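You operate a simulated robot arm through the tools that you are given. There is no shell and no other tool.

The job below is to be done with a simulated robot arm. You get a single attempt, and the scene is never put back.

## Task
Open the wax tin and wax the wooden board with the brown pad.
Fine: all over; the pad goes back, the tin ends shut. A coat counts when it lies all over at full strength: go over it till it gets no stronger.

Only the result counts: the job must be done as asked and must still hold three seconds after the hand-in. Knocking over, shifting, dropping, spilling or breaking anything else fails it.

## Robot
A 6-joint arm with a fingered hand, fixed in place. Base frame: the origin is on the floor under the middle of its stand, x ahead of it, y to its left, z up. Readings come in cm, degrees, newtons and seconds.
With the tool pointing down near the work surface it reaches from about 30 to 70 cm from the base axis. Its first joint turns from -166.0 to 166.0 degrees. Payload 4 kg.
The TCP is the grasp point between the finger pads, 2.2 cm short of the fingertips. In the tool frame z runs along the fingers and y along their closing line. The gripper opens to 11.2 cm; its body begins 6 cm behind the TCP. The gripper is a hand of 4 fingers: y runs from the thumb to the fingers, the wrist lies at [0, 0, -21.8] in the tool frame, and closing takes about 1.5 s.
Orientation is that of the tool frame in the base frame, as a unit quaternion [x, y, z, w]. With the fingers straight down and closing along the base's y, the tool's x points along the base's -x, its y along +y and its z along -z.

## Interface
- The arm moves only by the tool arm_command. Its argument "moves" is a list of rows, each a list of 3 entries, a list of its own where there are three numbers: the opening in per cent of the stroke, from 0 (shut) to 100 (fully open), then the shift along the base's x, y, z in units of 25 mm (1.0 is 25 mm), then the turn, a rotation vector about the base's x, y, z in units of 6 degrees (1.0 is 6 degrees). In form: [[hand, [x, y, z], [rx, ry, rz]], ...]. A call has 1 to 20 rows; each row shifts and turns the commanded pose from where the row before left it. A call with a number of a shift or a turn outside -1 to 1 is refused whole. A row lasts 0.2 s, in which the tool goes at most 5 cm and 8.6 degrees; a call with a longer step from one row to the next is refused whole, and so is a gripper value outside its range. A pose out of reach is approached as far as the arm can. The call stops where the force on the tool passes 90 N (or 10 N more than at its start, if that is more) or the arm is blocked; 0.2 s more then pass. Each finger travels about 4.5 cm/s and halts on what it meets, pressing with about 32 N; the grip force reading is that of the motor and also rises with nothing between the fingers. The clock runs only during rows and for 0.2 s after the last one: add rows that do not move to give the fingers time. It gives the time, the measured TCP pose, the force on the tool (base axes), the opening and the grip force at its end, in the units of the frame above (readings bear some noise), with the torque about the TCP (base axes, N m) and any sound that the robot's microphone picked up, and new pictures: "show" is both (left out), scene, wrist or none.
- Cameras (640 x 400 px; columns grow to the right, rows downward): "scene" is fixed at [39.13, 63.25, 156.52]; the picture's right is [-1.00, -0.00, 0.00], its down [-0.00, 0.87, -0.49] and it looks along [0.00, -0.49, -0.87] (base axes); focal length 278 px, centre (320, 200). "wrist" rides on the gripper at [6.9, 0.4, -8.3] in the tool frame; the picture's right is [-0.06, 1.00, 0.00], its down [-0.77, -0.05, -0.64] and it looks along [-0.64, -0.04, 0.77] (tool axes); focal length 243 px, centre (320, 200). There is no depth. A picture from a camera that has moved, and an enlarged one, comes with that camera's place and axes in the base frame and with its lens. The place of the scene camera against the robot may be out by one fixed shift of up to 2.5 cm in any direction.
- hand_shape(shape): the hand has 4 fingers and takes this shape, open, in about a second: jaw (thumb against the fingers, like two jaws); tri (thumb and two fingers); tip (a fingertip pinch); poke (one finger out to press); point (the index stretched); flat (the hand flat); cup (the hand cupped); fist (a fist). The gripper value then closes the fingers along that shape, each until it touches; the sizes above hold for jaw. It gives what a move gives, with no picture.
- enlarge(camera, box): a new picture of the part [left, top, right, bottom] of that camera's present view, enlarged. No time passes.
- job_done(): hands the job in; it is judged then, once.

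Places have to be worked out from the pictures, the camera data and where the tool is seen. Open the gripper and draw the arm clear of the work before you hand the job in, unless the task says otherwise.

The tools are called after ">>>" as a command line: name --argument value ..., lists and objects as JSON in quotes. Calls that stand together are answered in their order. arm_command: Moves the arm, as the interface text tells. Its arguments: {"type":"object","properties":{"moves":{"type":"array","items":{"type":"array"}},"show":{"type":"string","enum":["both","scene","wrist","none"]}},"required":["moves"]} The other tools are called the same way: hand_shape (shape) gives the hand a shape; enlarge (camera, box) takes an enlarged picture of a part of a camera's view; job_done () hands the job in.

At the start:

```text
time: 0.0
ee_pos: [37.91, 11.22, 112.45]
tool_rot: [0.0, 1.0, 0.0, 0.0]
contact_force: [-0.9, 0.3, 0.7]
moment: [-0.03, 0.02, 0.0]
gripper_width: 11.2
grip_force: 0.1
shape: jaw
```

scene: 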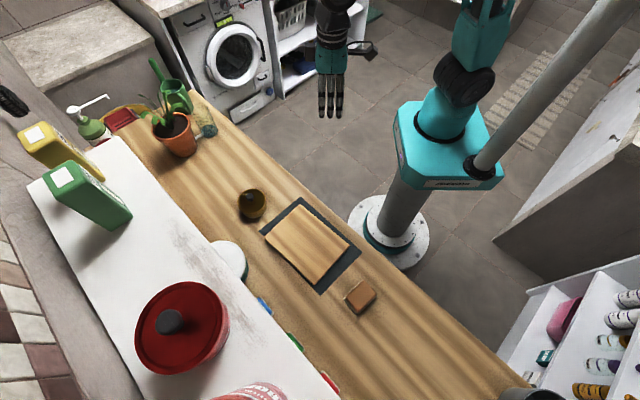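
wrist: 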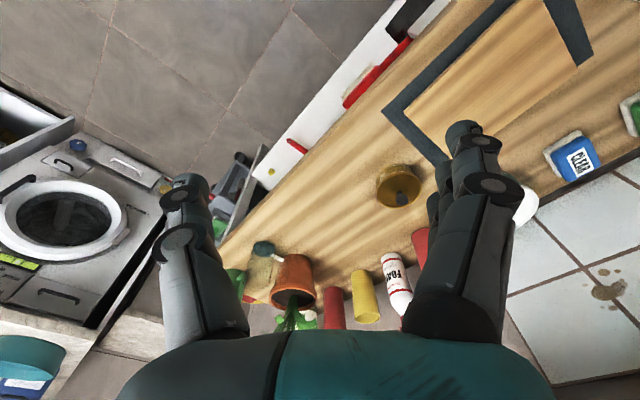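

I start by looking closely at the tin, the board and the pad before any motion.

>>> enlarge --camera "scene" --box '[220, 170, 400, 330]'

>>> enlarge --camera "wrist" --box '[320, 80, 640, 280]'

>>> enlarge --camera "scene" --box '[225, 175, 285, 235]'

```text
2.50 times, centred on (310, 250) of scene
camera zoom: at [39.13, 63.25, 156.52], right [-1.0, 0.0, 0.0], down [0.0, 0.87, -0.49], along [0.0, -0.49, -0.87], focal length 694 px, centre (345, 75)
```

zoom: 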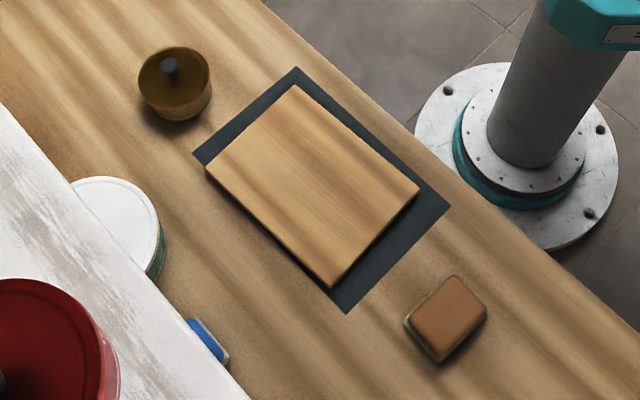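

```text
2.00 times, centred on (480, 180) of wrist
camera zoom: at [30.95, 11.72, 120.81], right [0.06, 1.0, 0.0], down [0.77, -0.05, 0.64], along [0.64, -0.04, -0.77], focal length 485 px, centre (0, 240)
```

zoom: 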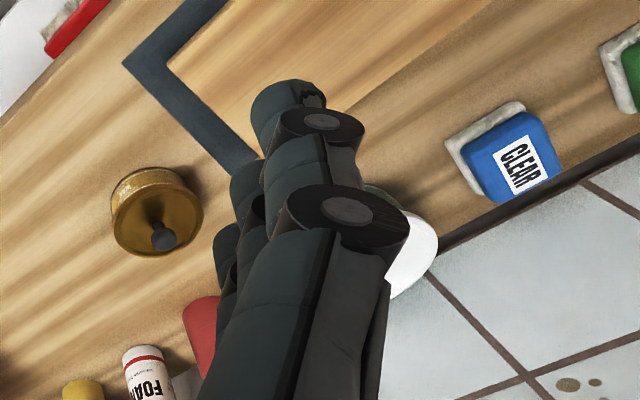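

```text
6.67 times, centred on (255, 205) of scene
camera zoom: at [39.13, 63.25, 156.52], right [-1.0, 0.0, 0.0], down [0.0, 0.87, -0.49], along [0.0, -0.49, -0.87], focal length 1852 px, centre (753, 167)
```

zoom: 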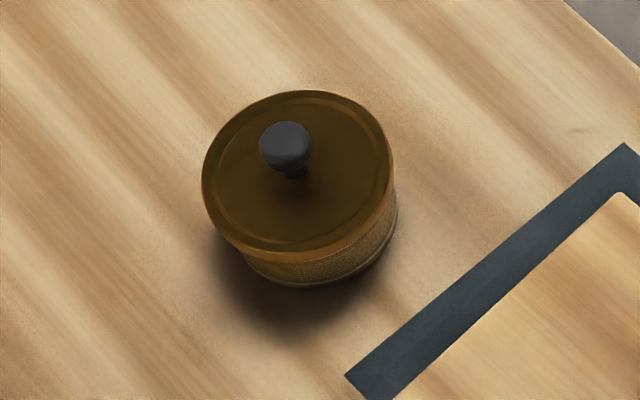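

The brown tin with the knob seems to be near (59, 24), lid top about z=86; the board is about 20 x 14 cm, centred near (43, 35) and turned about 45°; the pad is near (29, 50). I move over the tin at a safe height to measure it with the wrist camera.

>>> arm_command --moves '[[100, [0.84, 0.52, -0.2], [0, 0, 0]], [100, [0.84, 0.52, -0.2], [0, 0, 0]], [100, [0.84, 0.52, -0.2], [0, 0, 0]], [100, [0.84, 0.52, -0.2], [0, 0, 0]], [100, [0.84, 0.52, -0.2], [0, 0, 0]], [100, [0.84, 0.52, -0.2], [0, 0, 0]], [100, [0.84, 0.52, -0.2], [0, 0, 0]], [100, [0.84, 0.52, -0.2], [0, 0, 0]], [100, [0.84, 0.52, -0.2], [0, 0, 0]], [100, [0.84, 0.52, -0.2], [0, 0, 0]], [100, [0, 0, 0], [0, 0, 0]]]'

```text
time: 2.4
ee_pos: [58.88, 24.32, 107.39]
tool_rot: [0.0, 1.0, 0.0, -0.001]
contact_force: [-0.6, 0.1, -0.7]
moment: [0.02, -0.01, 0.03]
gripper_width: 11.2
grip_force: 0.1
shape: jaw
camera wrist: at [51.94, 24.75, 115.71], right [0.06, 1.0, 0.0], down [0.77, -0.05, 0.64], along [0.64, -0.04, -0.77], focal length 243 px, centre (320, 200)
```

scene: 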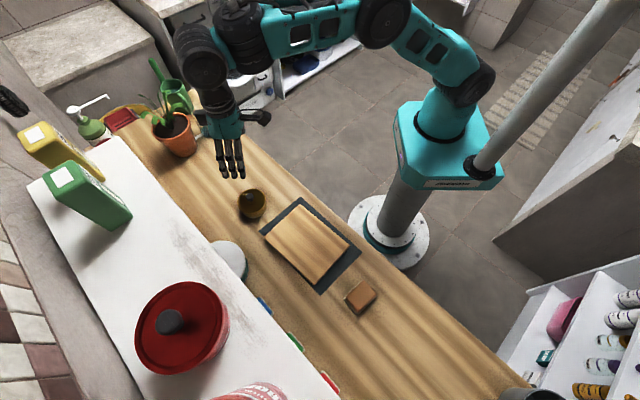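
wrist: 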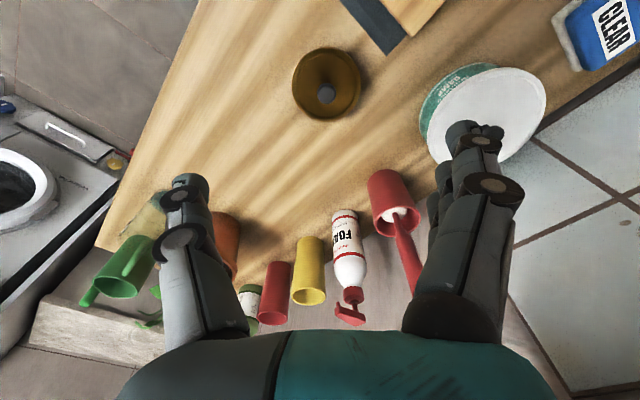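

The tin appears just under the hand, roughly at (59.6, 24.9). I enlarge the wrist view to measure it and see the neighbourhood.

>>> enlarge --camera "wrist" --box '[260, 30, 420, 130]'

>>> enlarge --camera "scene" --box '[180, 100, 400, 330]'

```text
4.00 times, centred on (340, 80) of wrist
camera zoom: at [51.94, 24.75, 115.71], right [0.06, 1.0, 0.0], down [0.77, -0.05, 0.64], along [0.64, -0.04, -0.77], focal length 970 px, centre (240, 680)
```

zoom: 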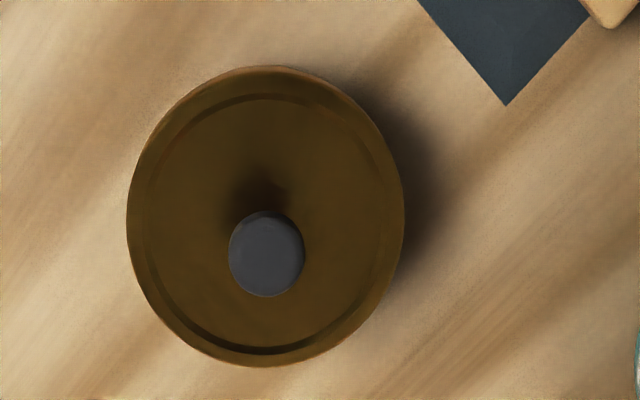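

```text
1.74 times, centred on (290, 215) of scene
camera zoom: at [39.13, 63.25, 156.52], right [-1.0, 0.0, 0.0], down [0.0, 0.87, -0.49], along [0.0, -0.49, -0.87], focal length 483 px, centre (372, 174)
```

zoom: 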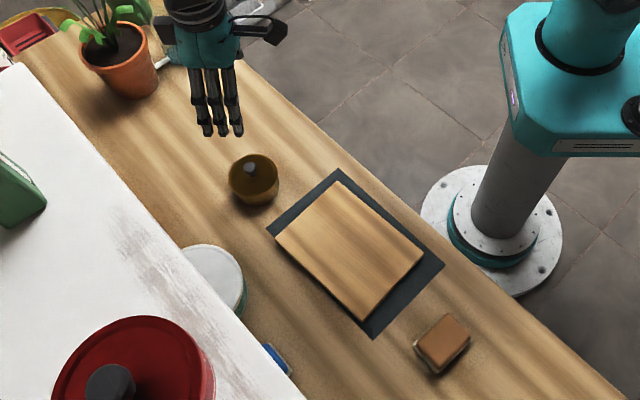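

The wrist views put the lid centre near (60.3, 25.0), with lid top at z≈83 and a knob about 3 cm tall. I lower and centre the hand, then close the fingers part way in the air to see how the fingertips travel.

>>> arm_command --moves '[[100, [0.3, 0.15, -0.8], [0, 0, 0]], [100, [0.3, 0.12, -0.8], [0, 0, 0]], [100, [0, 0, -0.8], [0, 0, 0]], [100, [0, 0, -0.8], [0, 0, 0]], [100, [0, 0, -0.4], [0, 0, 0]], [100, [0, 0, 0], [0, 0, 0]], [100, [0, 0, 0], [0, 0, 0]]]'

```text
time: 4.0
ee_pos: [60.35, 24.99, 98.53]
tool_rot: [-0.001, 1.0, 0.0, -0.001]
contact_force: [-0.3, 0.0, 0.7]
moment: [0.0, 0.0, -0.01]
gripper_width: 11.2
grip_force: 0.1
shape: jaw
camera wrist: at [53.48, 25.43, 106.81], right [0.06, 1.0, 0.0], down [0.77, -0.05, 0.64], along [0.64, -0.04, -0.77], focal length 243 px, centre (320, 200)
```

scene: 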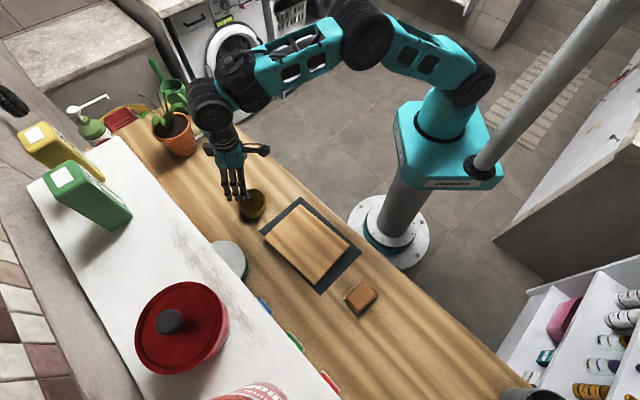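
wrist: 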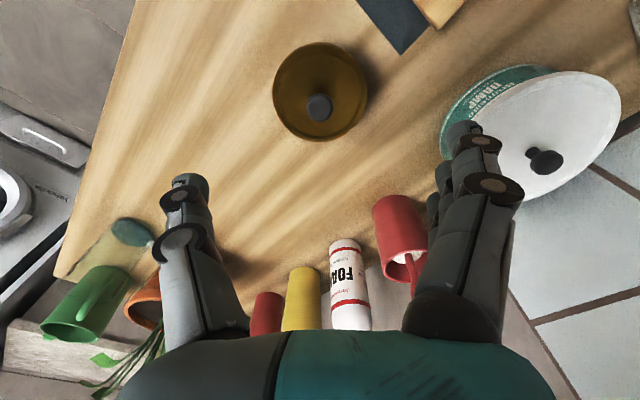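

There is also a white-lidded tin with a green label; I enlarge to read the label so that I open the right tin.

>>> enlarge --camera "wrist" --box '[430, 50, 630, 190]'

>>> enlarge --camera "wrist" --box '[240, 20, 400, 160]'

```text
2.86 times, centred on (530, 120) of wrist
camera zoom: at [53.48, 25.43, 106.81], right [0.06, 1.0, 0.0], down [0.77, -0.05, 0.64], along [0.64, -0.04, -0.77], focal length 693 px, centre (-280, 429)
```

zoom: 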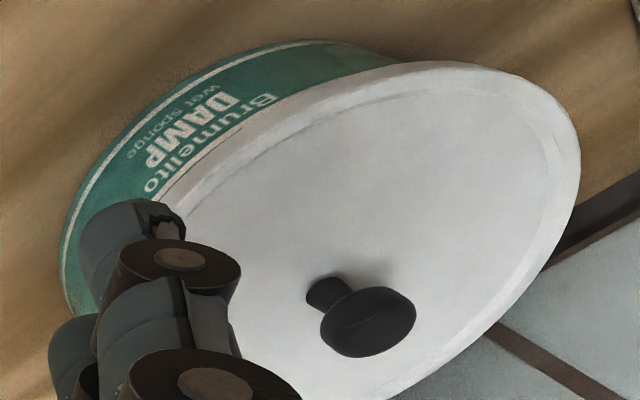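

```text
2.86 times, centred on (320, 90) of wrist
camera zoom: at [53.48, 25.43, 106.81], right [0.06, 1.0, 0.0], down [0.77, -0.05, 0.64], along [0.64, -0.04, -0.77], focal length 693 px, centre (320, 514)
```

zoom: 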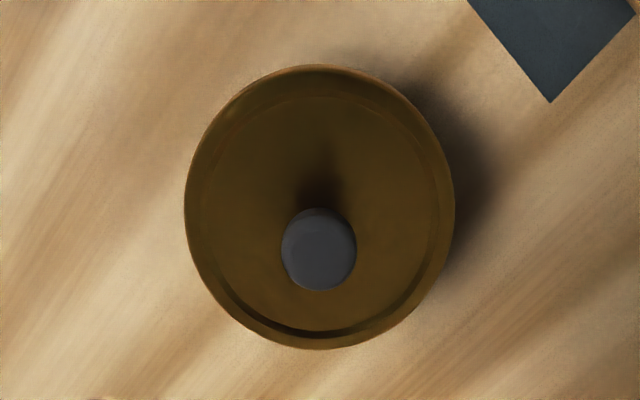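

The white tin is the wet-sponge dish, so the brown tin is the wax. The lid centre is near (59.9, 25.0, 84.2), the knob top at about 87.5 and the table at about 80.3. I close the fingers in the air here to learn their path.

>>> arm_command --moves '[[20, [0, 0, 0], [0, 0, 0]], [20, [0, 0, 0], [0, 0, 0]], [20, [0, 0, 0], [0, 0, 0]], [20, [0, 0, 0], [0, 0, 0]], [20, [0, 0, 0], [0, 0, 0]], [20, [0, 0, 0], [0, 0, 0]], [20, [0, 0, 0], [0, 0, 0]], [20, [0, 0, 0], [0, 0, 0]]]'

>>> enlarge --camera "scene" --box '[190, 120, 290, 220]'

```text
time: 5.8
ee_pos: [60.42, 24.97, 98.5]
tool_rot: [0.0, 1.0, 0.001, 0.001]
contact_force: [0.7, 0.1, 0.4]
moment: [0.0, 0.02, 0.04]
gripper_width: 2.3
grip_force: 0.2
shape: jaw
camera wrist: at [53.48, 25.43, 106.82], right [0.06, 1.0, 0.0], down [0.77, -0.05, 0.64], along [0.64, -0.04, -0.77], focal length 243 px, centre (320, 200)
```

scene: 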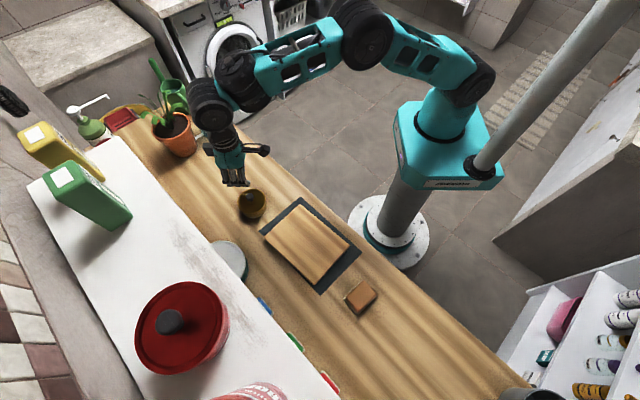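
wrist: 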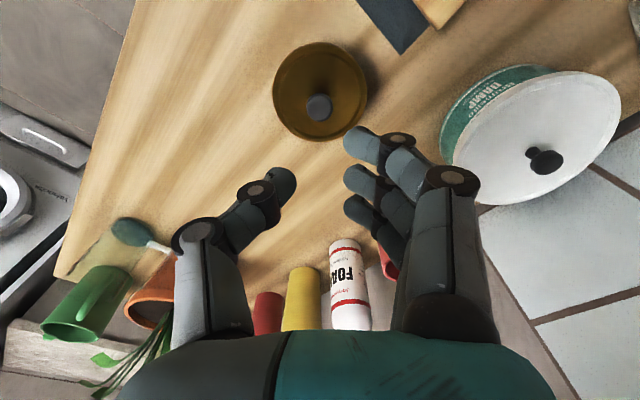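

```text
4.00 times, centred on (240, 170) of scene
camera zoom: at [39.13, 63.25, 156.52], right [-1.0, 0.0, 0.0], down [0.0, 0.87, -0.49], along [0.0, -0.49, -0.87], focal length 1111 px, centre (640, 320)
```

zoom: 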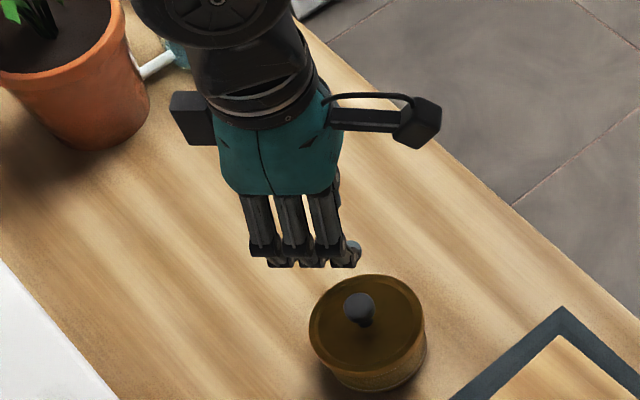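

At 20% the tips sit about 1.5 cm below the TCP and curl inward. I open to about 50%, centre on the knob and descend part way (TCP to z≈90) to check the alignment.

>>> arm_command --moves '[[50, [-0.18, 0.02, 0], [0, 0, 0]], [50, [0, 0, 0], [0, 0, 0]], [50, [0, 0, -0.6], [0, 0, 0]], [50, [0, 0, -0.6], [0, 0, 0]], [50, [0, 0, -0.6], [0, 0, 0]], [50, [0, 0, -0.6], [0, 0, 0]], [50, [0, 0, -0.6], [0, 0, 0]], [50, [0, 0, -0.4], [0, 0, 0]], [50, [0, 0, 0], [0, 0, 0]], [50, [0, 0, 0], [0, 0, 0]]]'

>>> enlarge --camera "wrist" --box '[200, 60, 440, 260]'

>>> enlarge --camera "scene" --box '[200, 140, 300, 240]'

```text
time: 8.0
ee_pos: [59.99, 25.03, 90.01]
tool_rot: [0.0, 1.0, -0.001, 0.0]
contact_force: [-0.4, 0.7, -1.2]
moment: [-0.01, 0.01, -0.02]
gripper_width: 5.51
grip_force: 0.0
shape: jaw
camera wrist: at [53.03, 25.46, 98.29], right [0.06, 1.0, 0.0], down [0.77, -0.05, 0.64], along [0.64, -0.04, -0.77], focal length 243 px, centre (320, 200)
```

scene: 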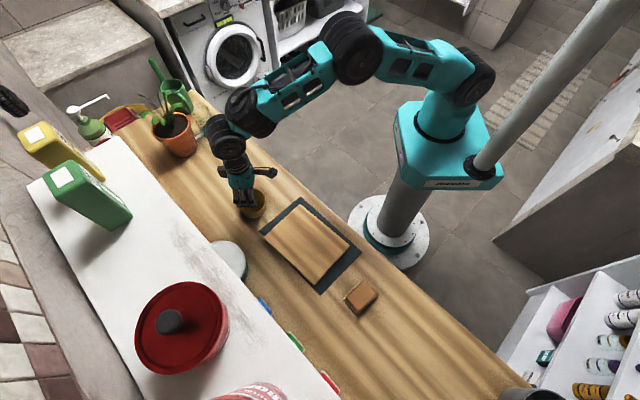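
wrist: 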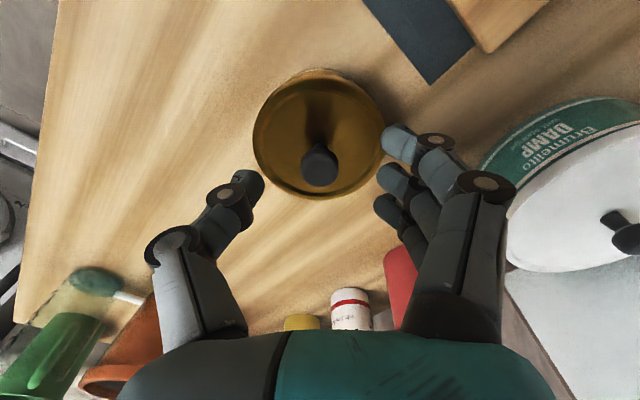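

```text
2.00 times, centred on (320, 160) of wrist
camera zoom: at [53.03, 25.46, 98.29], right [0.06, 1.0, 0.0], down [0.77, -0.05, 0.64], along [0.64, -0.04, -0.77], focal length 485 px, centre (320, 280)
```

zoom: 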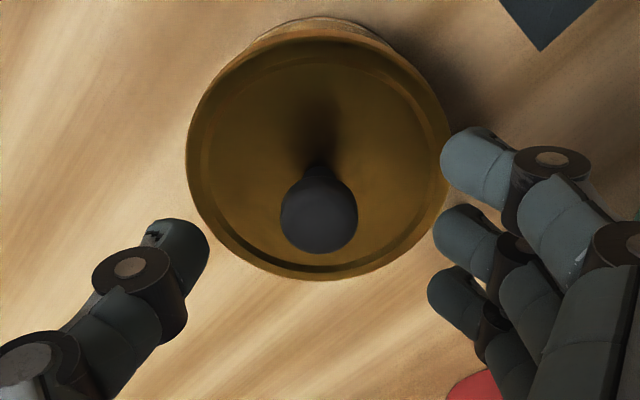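

```text
4.00 times, centred on (250, 190) of scene
camera zoom: at [39.13, 63.25, 156.52], right [-1.0, 0.0, 0.0], down [0.0, 0.87, -0.49], along [0.0, -0.49, -0.87], focal length 1111 px, centre (600, 240)
```

zoom: 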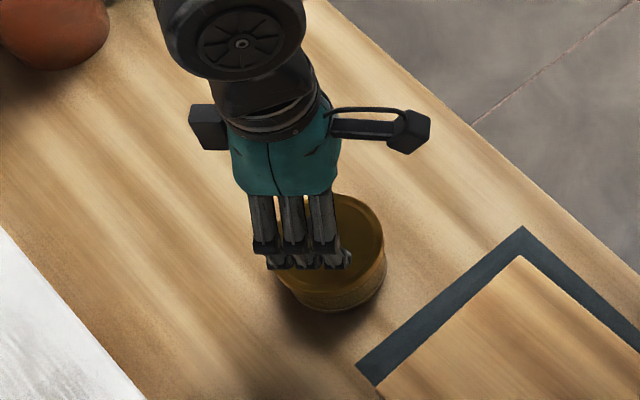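

The knob is a 2 cm ball with centre near (59.9, 25.0, 87.1) on a neck, and the fingers straddle it. I descend to TCP z≈87.2 so the tips grip at or just under the ball, then close.

>>> arm_command --moves '[[50, [0, 0, -0.4], [0, 0, 0]], [50, [0, 0, -0.4], [0, 0, 0]], [50, [0, 0, -0.32], [0, 0, 0]], [50, [0, 0, 0], [0, 0, 0]]]' --show "wrist"

>>> enlarge --camera "wrist" --box '[200, 60, 440, 260]'

```text
time: 9.0
ee_pos: [60.0, 24.95, 87.19]
tool_rot: [0.0, 1.0, 0.0, 0.0]
contact_force: [0.0, -0.8, 0.3]
moment: [0.04, 0.01, 0.01]
gripper_width: 5.53
grip_force: 0.0
shape: jaw
camera wrist: at [53.05, 25.42, 95.46], right [0.06, 1.0, 0.0], down [0.77, -0.05, 0.64], along [0.64, -0.04, -0.77], focal length 243 px, centre (320, 200)
```

wrist: 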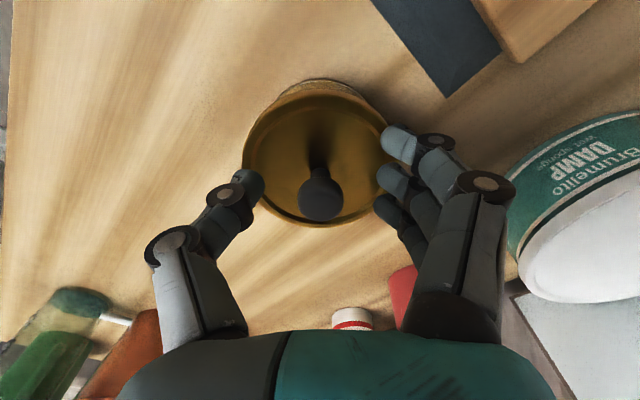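

```text
2.00 times, centred on (320, 160) of wrist
camera zoom: at [53.05, 25.42, 95.46], right [0.06, 1.0, 0.0], down [0.77, -0.05, 0.64], along [0.64, -0.04, -0.77], focal length 485 px, centre (320, 280)
```

zoom: 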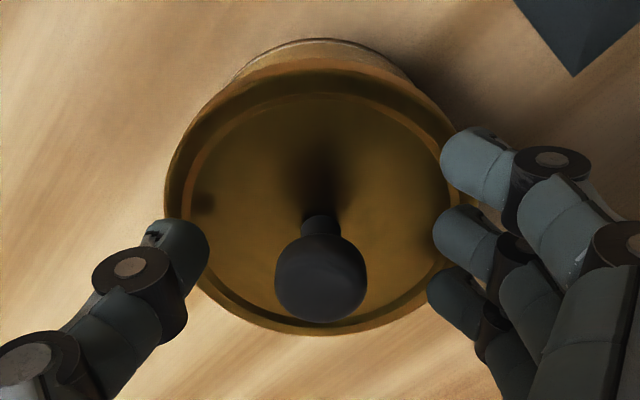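

The ball is right at the TCP and the fingers are on either side; tips will close around its lower half. I close the hand and watch.

>>> arm_command --moves '[[0, [0, 0, 0], [0, 0, 0]], [0, [0, 0, 0], [0, 0, 0]], [0, [0, 0, 0], [0, 0, 0]], [0, [0, 0, 0], [0, 0, 0]], [0, [0, 0, 0], [0, 0, 0]], [0, [0, 0, 0], [0, 0, 0]], [0, [0, 0, 0], [0, 0, 0]]]' --show "wrist"

>>> enlarge --camera "wrist" --box '[200, 60, 440, 260]'

```text
time: 10.6
ee_pos: [59.96, 24.86, 87.24]
tool_rot: [0.0, 1.0, 0.0, 0.0]
contact_force: [-0.8, 0.8, 2.8]
moment: [0.12, 0.01, 0.03]
gripper_width: 0.01
grip_force: 32.3
shape: jaw
heard: snap
camera wrist: at [53.05, 25.43, 95.5], right [0.06, 1.0, 0.0], down [0.76, -0.05, 0.64], along [0.64, -0.04, -0.77], focal length 243 px, centre (320, 200)
```

wrist: 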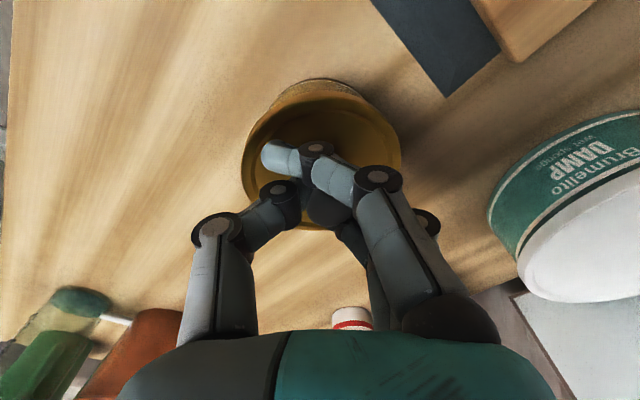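

```text
2.00 times, centred on (320, 160) of wrist
camera zoom: at [53.05, 25.43, 95.5], right [0.06, 1.0, 0.0], down [0.76, -0.05, 0.64], along [0.64, -0.04, -0.77], focal length 485 px, centre (320, 280)
```

zoom: 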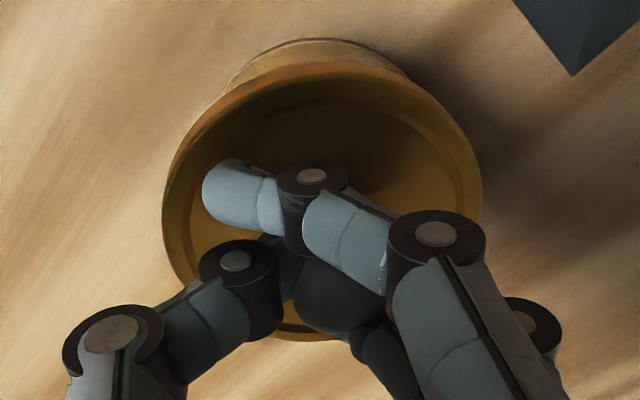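

A snap was heard and the lid seems to have lifted a bit in the grip. I lift slowly a few centimetres and check that the lid comes and the tin stays.

>>> arm_command --moves '[[0, [0, 0, 0.1], [0, 0, 0]], [0, [0, 0, 0.15], [0, 0, 0]], [0, [0, 0, 0.2], [0, 0, 0]], [0, [0, 0, 0.3], [0, 0, 0]], [0, [0, 0, 0.4], [0, 0, 0]], [0, [0, 0, 0.4], [0, 0, 0]], [0, [0, 0, 0.4], [0, 0, 0]], [0, [0, 0, 0], [0, 0, 0]]]'

>>> enlarge --camera "scene" --box '[200, 140, 300, 240]'

>>> enlarge --camera "wrist" --box '[200, 60, 440, 260]'

```text
time: 12.4
ee_pos: [59.97, 24.83, 92.09]
tool_rot: [0.0, 1.0, 0.0, 0.0]
contact_force: [0.2, -0.4, 0.0]
moment: [-0.03, 0.0, 0.02]
gripper_width: 0.01
grip_force: 32.4
shape: jaw
camera wrist: at [53.03, 25.41, 100.38], right [0.06, 1.0, 0.0], down [0.77, -0.05, 0.64], along [0.64, -0.04, -0.77], focal length 243 px, centre (320, 200)
```

scene: 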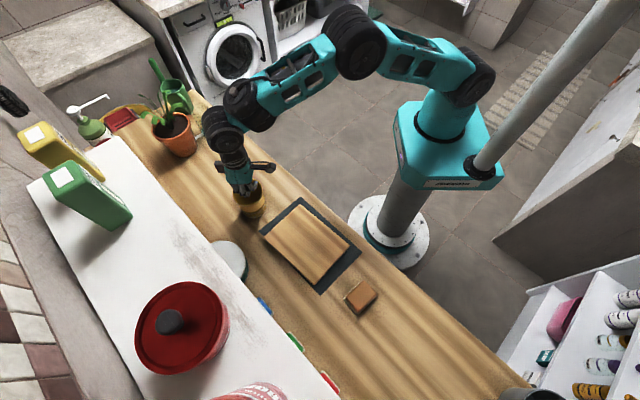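
wrist: 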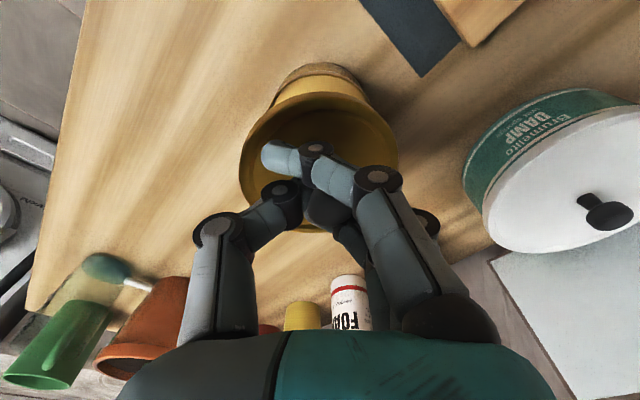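

```text
4.00 times, centred on (250, 190) of scene
camera zoom: at [39.13, 63.25, 156.52], right [-1.0, 0.0, 0.0], down [0.0, 0.87, -0.49], along [0.0, -0.49, -0.87], focal length 1111 px, centre (600, 240)
```

zoom: 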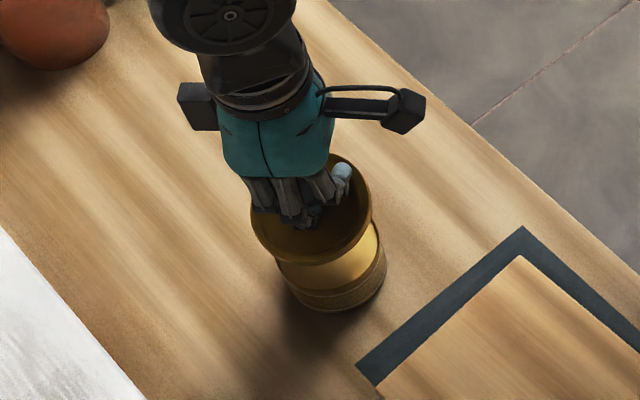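

```text
2.00 times, centred on (320, 160) of wrist
camera zoom: at [53.03, 25.41, 100.38], right [0.06, 1.0, 0.0], down [0.77, -0.05, 0.64], along [0.64, -0.04, -0.77], focal length 485 px, centre (320, 280)
```

zoom: 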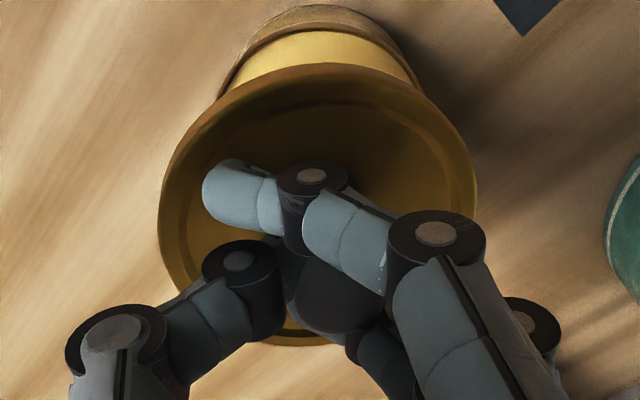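

The lid came off cleanly and the yellow wax shows near the brim. I carry the lid to a free patch of worktop near (63, 11) and lower it toward the surface.

>>> arm_command --moves '[[0, [0.1, -0.4, 0], [0, 0, 0]], [0, [0.2, -0.8, 0], [0, 0, 0]], [0, [0.2, -0.9, 0], [0, 0, 0]], [0, [0.2, -0.9, 0], [0, 0, 0]], [0, [0.2, -0.9, 0], [0, 0, 0]], [0, [0.2, -0.9, 0], [0, 0, 0]], [0, [0.1, -0.7, 0], [0, 0, 0]], [0, [0, 0, -0.4], [0, 0, 0]], [0, [0, 0, -0.6], [0, 0, 0]], [0, [0, 0, -0.6], [0, 0, 0]], [0, [0, 0, -0.4], [0, 0, 0]], [0, [0, 0, 0], [0, 0, 0]]]'

>>> enlarge --camera "scene" --box '[190, 110, 290, 210]'

```text
time: 15.0
ee_pos: [63.09, 11.27, 87.17]
tool_rot: [0.0, 1.0, -0.001, 0.001]
contact_force: [0.3, -0.2, 0.5]
moment: [-0.02, 0.0, -0.01]
gripper_width: 0.01
grip_force: 31.8
shape: jaw
camera wrist: at [56.01, 11.72, 95.37], right [0.06, 1.0, 0.0], down [0.77, -0.05, 0.64], along [0.64, -0.04, -0.77], focal length 243 px, centre (320, 200)
```

scene: 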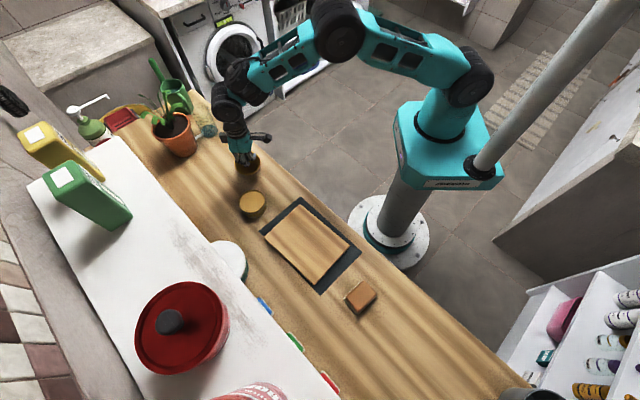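
wrist: 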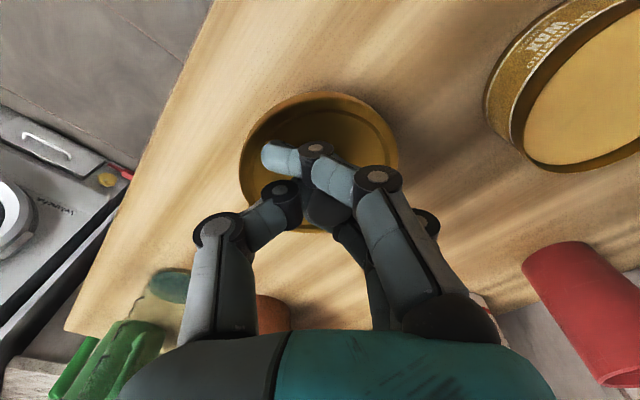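

```text
4.00 times, centred on (240, 160) of scene
camera zoom: at [39.13, 63.25, 156.52], right [-1.0, 0.0, 0.0], down [0.0, 0.87, -0.49], along [0.0, -0.49, -0.87], focal length 1111 px, centre (640, 360)
```

zoom: 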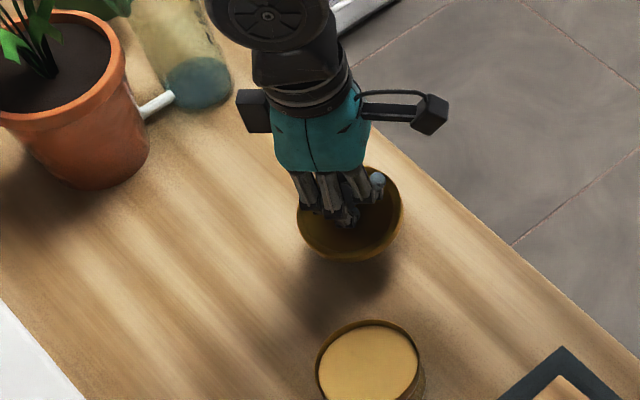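

The label "WAX" on the tin is confirmed. I lower the lid in small steps, watching the force for contact with the worktop.

>>> arm_command --moves '[[0, [0, 0, -0.3], [0, 0, 0]], [0, [0, 0, -0.3], [0, 0, 0]], [0, [0, 0, -0.1], [0, 0, 0]], [0, [0, 0, 0], [0, 0, 0]]]' --show "none"

>>> arm_command --moves '[[0, [0, 0, -0.1], [0, 0, 0]], [0, [0, 0, 0], [0, 0, 0]]]' --show "none"

>>> arm_command --moves '[[0, [0, 0, -0.1], [0, 0, 0]], [0, [0, 0, 0], [0, 0, 0]]]' --show "both"

```text
time: 16.0
ee_pos: [62.94, 11.12, 85.33]
tool_rot: [0.0, 1.0, 0.0, 0.0]
contact_force: [-0.1, -0.1, -0.3]
moment: [0.02, 0.0, -0.01]
gripper_width: 0.0
grip_force: 32.1
shape: jaw
```

```text
time: 16.6
ee_pos: [62.86, 11.27, 85.22]
tool_rot: [0.0, 1.0, 0.0, 0.0]
contact_force: [0.1, 0.5, -1.2]
moment: [0.01, 0.0, 0.01]
gripper_width: 0.03
grip_force: 31.7
shape: jaw
```

```text
time: 17.2
ee_pos: [62.9, 11.28, 84.85]
tool_rot: [0.001, 1.0, -0.001, -0.001]
contact_force: [-0.7, -0.1, 0.3]
moment: [-0.02, 0.0, -0.03]
gripper_width: 0.01
grip_force: 31.8
shape: jaw
camera wrist: at [56.02, 11.67, 93.16], right [0.06, 1.0, 0.0], down [0.77, -0.05, 0.64], along [0.64, -0.04, -0.77], focal length 243 px, centre (320, 200)
```

scene: 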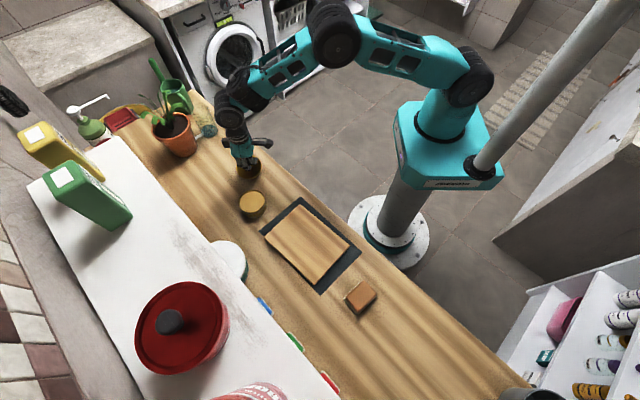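
wrist: 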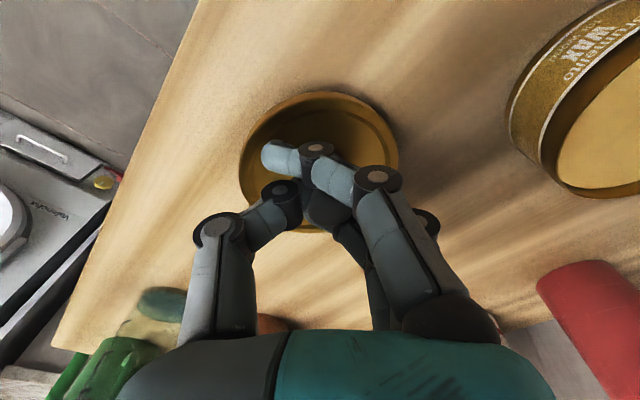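

No contact yet at TCP z=84.9. I keep lowering in small steps.

>>> arm_command --moves '[[0, [0, 0, -0.1], [0, 0, 0]], [0, [0, 0, 0], [0, 0, 0]]]' --show "none"

>>> arm_command --moves '[[0, [0, 0, -0.1], [0, 0, 0]], [0, [0, 0, 0], [0, 0, 0]]]' --show "none"

>>> arm_command --moves '[[0, [0, 0, -0.08], [0, 0, 0]], [0, [0, 0, 0], [0, 0, 0]]]' --show "none"

>>> arm_command --moves '[[0, [0, 0, -0.08], [0, 0, 0]], [0, [0, 0, 0], [0, 0, 0]]]' --show "wrist"

```text
time: 17.8
ee_pos: [62.89, 11.32, 84.67]
tool_rot: [0.0, 1.0, 0.001, 0.001]
contact_force: [-0.5, 0.5, 0.4]
moment: [-0.02, 0.02, -0.03]
gripper_width: 0.0
grip_force: 32.4
shape: jaw
```

```text
time: 18.4
ee_pos: [62.78, 11.27, 84.42]
tool_rot: [0.0, 1.0, -0.001, 0.0]
contact_force: [0.1, -0.9, -0.3]
moment: [-0.01, -0.01, -0.03]
gripper_width: 0.01
grip_force: 31.9
shape: jaw
```

```text
time: 19.0
ee_pos: [62.84, 11.15, 84.22]
tool_rot: [0.0, 1.0, 0.001, 0.0]
contact_force: [0.5, 0.2, -0.3]
moment: [-0.01, -0.01, 0.01]
gripper_width: 0.02
grip_force: 31.6
shape: jaw
```

```text
time: 19.6
ee_pos: [62.93, 11.28, 83.96]
tool_rot: [0.0, 1.0, 0.0, 0.0]
contact_force: [0.3, 0.2, -0.7]
moment: [-0.02, -0.02, 0.01]
gripper_width: 0.02
grip_force: 32.3
shape: jaw
camera wrist: at [56.0, 11.73, 92.26], right [0.06, 1.0, 0.0], down [0.77, -0.05, 0.64], along [0.64, -0.04, -0.77], focal length 243 px, centre (320, 200)
```

wrist: 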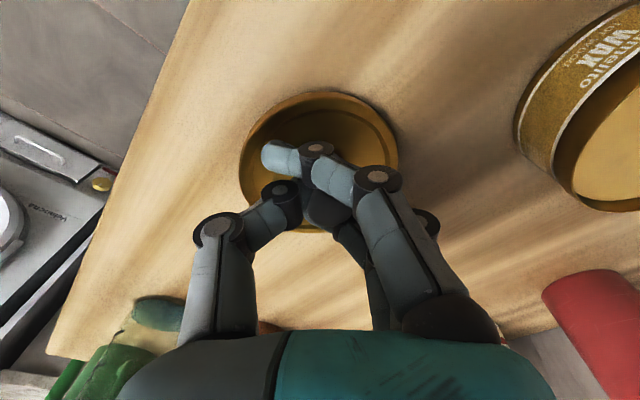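

Still free at z=83.96. I check the gap under the lid in an enlarged scene view.

>>> enlarge --camera "scene" --box '[215, 140, 275, 180]'

>>> enlarge --camera "wrist" --box '[200, 60, 440, 260]'

```text
10.00 times, centred on (245, 160) of scene
camera zoom: at [39.13, 63.25, 156.52], right [-1.0, 0.0, 0.0], down [0.0, 0.87, -0.49], along [0.0, -0.49, -0.87], focal length 2778 px, centre (1070, 600)
```

zoom: 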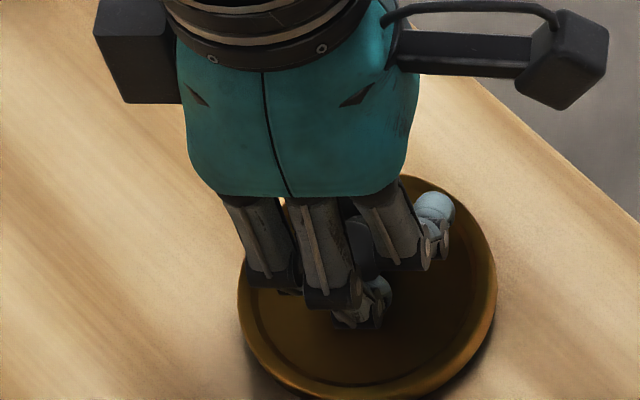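

```text
2.00 times, centred on (320, 160) of wrist
camera zoom: at [56.0, 11.73, 92.26], right [0.06, 1.0, 0.0], down [0.77, -0.05, 0.64], along [0.64, -0.04, -0.77], focal length 485 px, centre (320, 280)
```

zoom: 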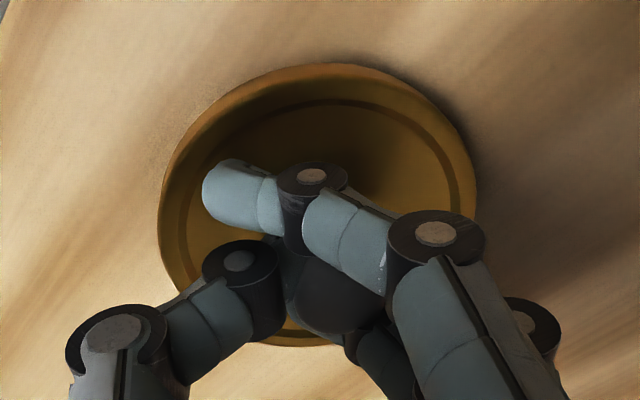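

A small gap with shadow still shows. I keep lowering in 2 mm steps.

>>> arm_command --moves '[[0, [0, 0, -0.08], [0, 0, 0]], [0, [0, 0, 0], [0, 0, 0]]]' --show "none"

>>> arm_command --moves '[[0, [0, 0, -0.08], [0, 0, 0]], [0, [0, 0, 0], [0, 0, 0]]]' --show "none"

>>> arm_command --moves '[[0, [0, 0, -0.08], [0, 0, 0]], [0, [0, 0, 0], [0, 0, 0]]]' --show "wrist"

>>> enlarge --camera "wrist" --box '[200, 60, 440, 260]'

```text
time: 20.2
ee_pos: [62.94, 11.23, 83.78]
tool_rot: [0.001, 1.0, 0.0, 0.0]
contact_force: [0.1, -0.1, 0.6]
moment: [0.05, 0.0, 0.0]
gripper_width: 0.0
grip_force: 31.5
shape: jaw
```

```text
time: 20.8
ee_pos: [62.94, 11.23, 83.46]
tool_rot: [0.0, 1.0, 0.0, 0.001]
contact_force: [-0.7, -1.1, 4.9]
moment: [0.16, -0.06, 0.0]
gripper_width: 0.01
grip_force: 31.8
shape: jaw
```

```text
time: 21.4
ee_pos: [62.89, 11.15, 83.47]
tool_rot: [0.0, 1.0, 0.0, 0.001]
contact_force: [0.3, -4.4, 10.7]
moment: [0.3, 0.06, 0.03]
gripper_width: 0.01
grip_force: 32.3
shape: jaw
camera wrist: at [55.99, 11.64, 91.7], right [0.06, 1.0, 0.0], down [0.76, -0.05, 0.64], along [0.64, -0.04, -0.77], focal length 243 px, centre (320, 200)
```

wrist: 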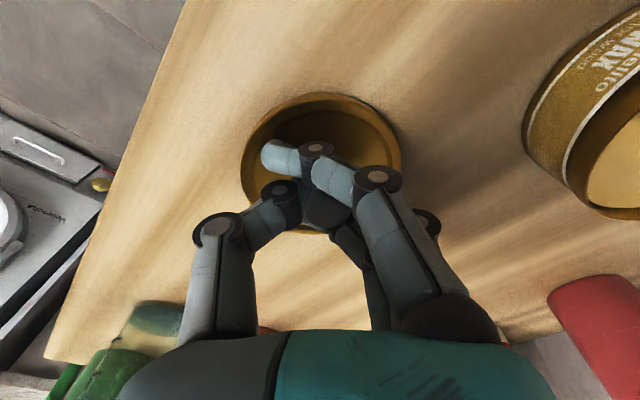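

```text
2.00 times, centred on (320, 160) of wrist
camera zoom: at [55.99, 11.64, 91.7], right [0.06, 1.0, 0.0], down [0.76, -0.05, 0.64], along [0.64, -0.04, -0.77], focal length 485 px, centre (320, 280)
```

zoom: 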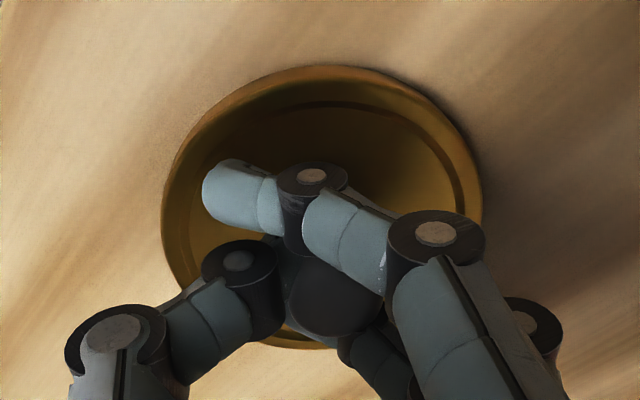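

Contact with the worktop at TCP z≈83.5 (5–10 N). I release the knob by opening to 50%, then rise straight up.

>>> arm_command --moves '[[15, [0, 0, 0], [0, 0, 0]], [30, [0, 0, 0], [0, 0, 0]], [50, [0, 0, 0], [0, 0, 0]], [50, [0, 0, 0], [0, 0, 0]], [50, [0, 0, 0], [0, 0, 0]], [50, [0, 0, 0], [0, 0, 0]]]' --show "wrist"

>>> enlarge --camera "wrist" --box '[200, 60, 440, 260]'

```text
time: 22.8
ee_pos: [62.76, 11.16, 83.46]
tool_rot: [0.0, 1.0, -0.001, 0.0]
contact_force: [0.3, 0.6, 0.6]
moment: [0.01, 0.03, 0.0]
gripper_width: 5.55
grip_force: 0.0
shape: jaw
camera wrist: at [55.97, 11.68, 91.65], right [0.06, 1.0, 0.0], down [0.77, -0.05, 0.64], along [0.64, -0.04, -0.77], focal length 243 px, centre (320, 200)
```

wrist: 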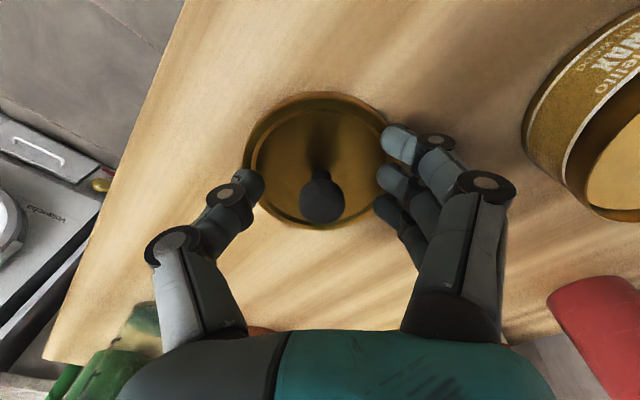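

```text
2.00 times, centred on (320, 160) of wrist
camera zoom: at [55.97, 11.68, 91.65], right [0.06, 1.0, 0.0], down [0.77, -0.05, 0.64], along [0.64, -0.04, -0.77], focal length 485 px, centre (320, 280)
```

zoom: 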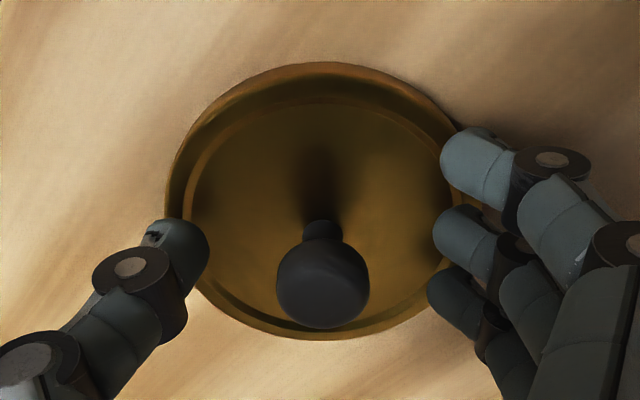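

The lid rests flat at about (62.9, 11.3). I rise, turn the hand 45° about the vertical to match the pad, and travel toward the pad near (29.5, 52.3).

>>> arm_command --moves '[[50, [0, 0, 0.4], [0, 0, 0]], [50, [0, 0, 0.8], [0, 0, 0]], [50, [0, 0, 1], [0, 0, 0]], [50, [0, 0, 1], [0, 0, 0]], [70, [0, 0, 1], [0, 0, 0]], [80, [0, 0, 1], [0, 0, 0]], [80, [-0.79, 0.96, 0], [0, 0, 0.44]], [80, [-0.79, 0.96, 0], [0, 0, 0.44]], [80, [-0.79, 0.96, 0], [0, 0, 0.44]], [80, [-0.79, 0.96, 0], [0, 0, 0.44]], [80, [-0.79, 0.96, 0], [0, 0, 0.44]], [80, [-0.79, 0.96, 0], [0, 0, 0.44]], [80, [-0.79, 0.96, 0], [0, 0, 0.44]], [80, [-0.79, 0.96, 0], [0, 0, 0.44]], [80, [0, 0, 0], [0, 0, 0]]]'

```text
time: 26.0
ee_pos: [47.05, 30.51, 96.36]
tool_rot: [-0.183, 0.983, 0.001, -0.001]
contact_force: [-0.4, 0.9, 0.0]
moment: [-0.03, 0.01, 0.05]
gripper_width: 8.95
grip_force: 0.1
shape: jaw
camera wrist: at [40.44, 28.43, 104.66], right [-0.3, 0.95, 0.0], down [0.73, 0.23, 0.64], along [0.61, 0.19, -0.77], focal length 243 px, centre (320, 200)
```

scene: 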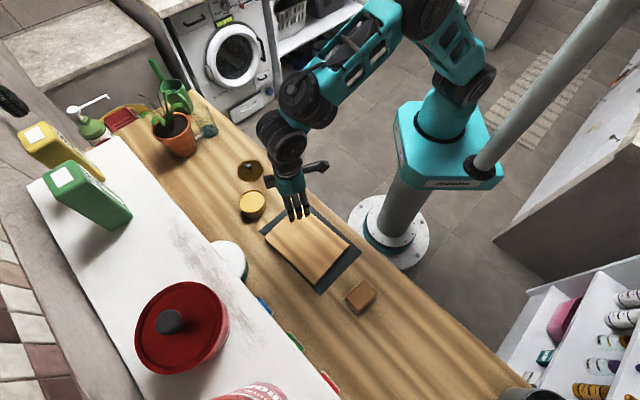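
wrist: 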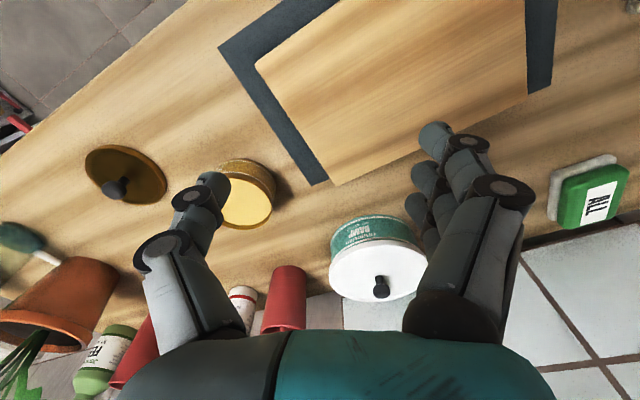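

All is well in transit: lid and tin sit apart and undisturbed. I carry on to the pad.

>>> arm_command --moves '[[80, [-0.78, 0.96, 0], [0, 0, 0.44]], [80, [-0.78, 0.96, 0], [0, 0, 0.44]], [80, [-0.78, 0.96, 0], [0, 0, 0.44]], [80, [-0.78, 0.96, 0], [0, 0, 0.44]], [80, [-0.78, 0.96, 0], [0, 0, 0.44]], [80, [-0.78, 0.96, 0], [0, 0, 0.44]], [80, [-0.78, 0.96, 0], [0, 0, 0.44]], [80, [-0.78, 0.96, 0], [0, 0, 0.44]], [80, [-0.78, 0.96, 0], [0, 0, 0.44]], [80, [0, 0, 0], [0, 0, 0]]]'

>>> enlarge --camera "wrist" --box '[200, 0, 440, 160]'

```text
time: 28.2
ee_pos: [29.65, 51.98, 96.32]
tool_rot: [-0.382, 0.924, 0.0, -0.001]
contact_force: [-0.2, 0.1, -0.1]
moment: [-0.02, -0.01, -0.01]
gripper_width: 8.94
grip_force: 0.0
shape: jaw
camera wrist: at [24.32, 47.47, 104.66], right [-0.66, 0.75, 0.0], down [0.58, 0.51, 0.64], along [0.48, 0.42, -0.77], focal length 243 px, centre (320, 200)
```

scene: 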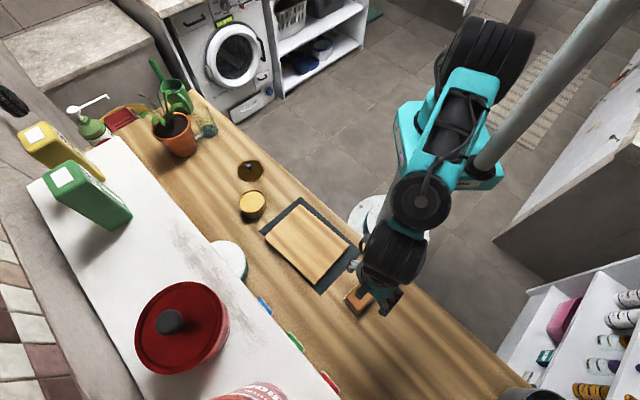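
wrist: 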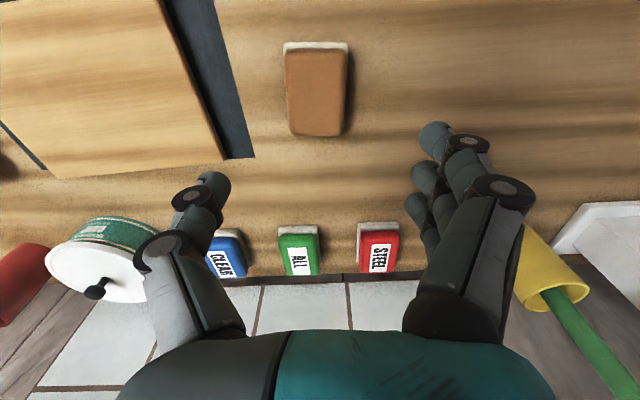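

```text
2.50 times, centred on (320, 80) of wrist
camera zoom: at [24.32, 47.47, 104.66], right [-0.66, 0.75, 0.0], down [0.58, 0.51, 0.64], along [0.48, 0.42, -0.77], focal length 606 px, centre (320, 500)
```

zoom: 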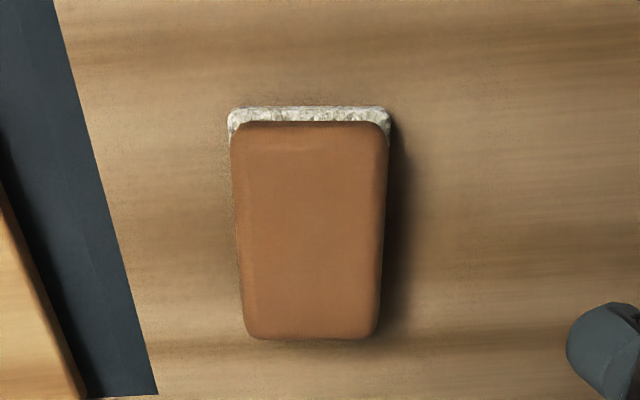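

The pad is brown-backed with white wool below, about 4.9 x 6.6 cm, centred near (29.45, 51.5), long axis at about 41°. I turn the hand by about -4° to match, centre and come down to z≈89 for a closer look.

>>> arm_command --moves '[[80, [-0.04, -0.1, -0.6], [0, 0, -0.3]], [80, [-0.04, -0.1, -0.6], [0, 0, -0.33]], [80, [0, 0, -0.6], [0, 0, 0]], [80, [0, 0, -0.6], [0, 0, 0]], [80, [0, 0, -0.5], [0, 0, 0]], [80, [0, 0, 0], [0, 0, 0]]]'

>>> enlarge --camera "wrist" --box '[200, 40, 440, 200]'

```text
time: 29.6
ee_pos: [29.24, 51.58, 89.11]
tool_rot: [-0.351, 0.936, 0.0, 0.0]
contact_force: [-1.1, -0.5, 0.3]
moment: [-0.06, -0.02, -0.03]
gripper_width: 8.92
grip_force: 0.1
shape: jaw
camera wrist: at [23.78, 47.37, 97.36], right [-0.61, 0.79, 0.0], down [0.61, 0.47, 0.64], along [0.51, 0.39, -0.77], focal length 243 px, centre (320, 200)
```

scene: 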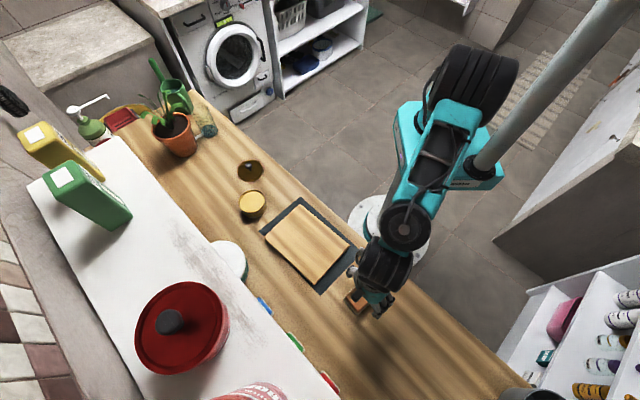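
wrist: 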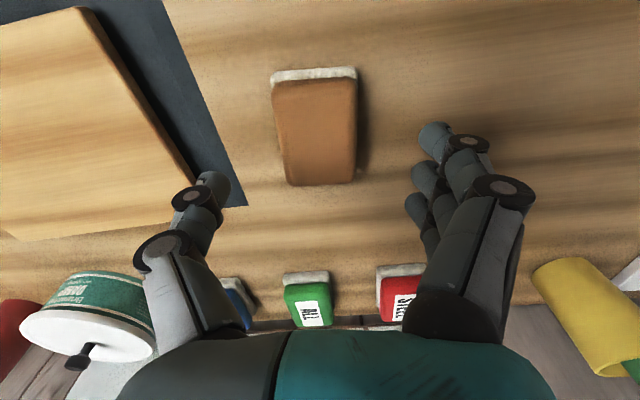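

```text
2.50 times, centred on (320, 120) of wrist
camera zoom: at [23.78, 47.37, 97.36], right [-0.61, 0.79, 0.0], down [0.61, 0.47, 0.64], along [0.51, 0.39, -0.77], focal length 606 px, centre (320, 400)
```

zoom: 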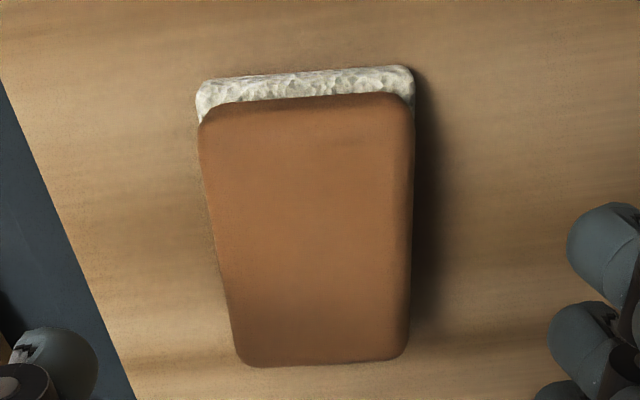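

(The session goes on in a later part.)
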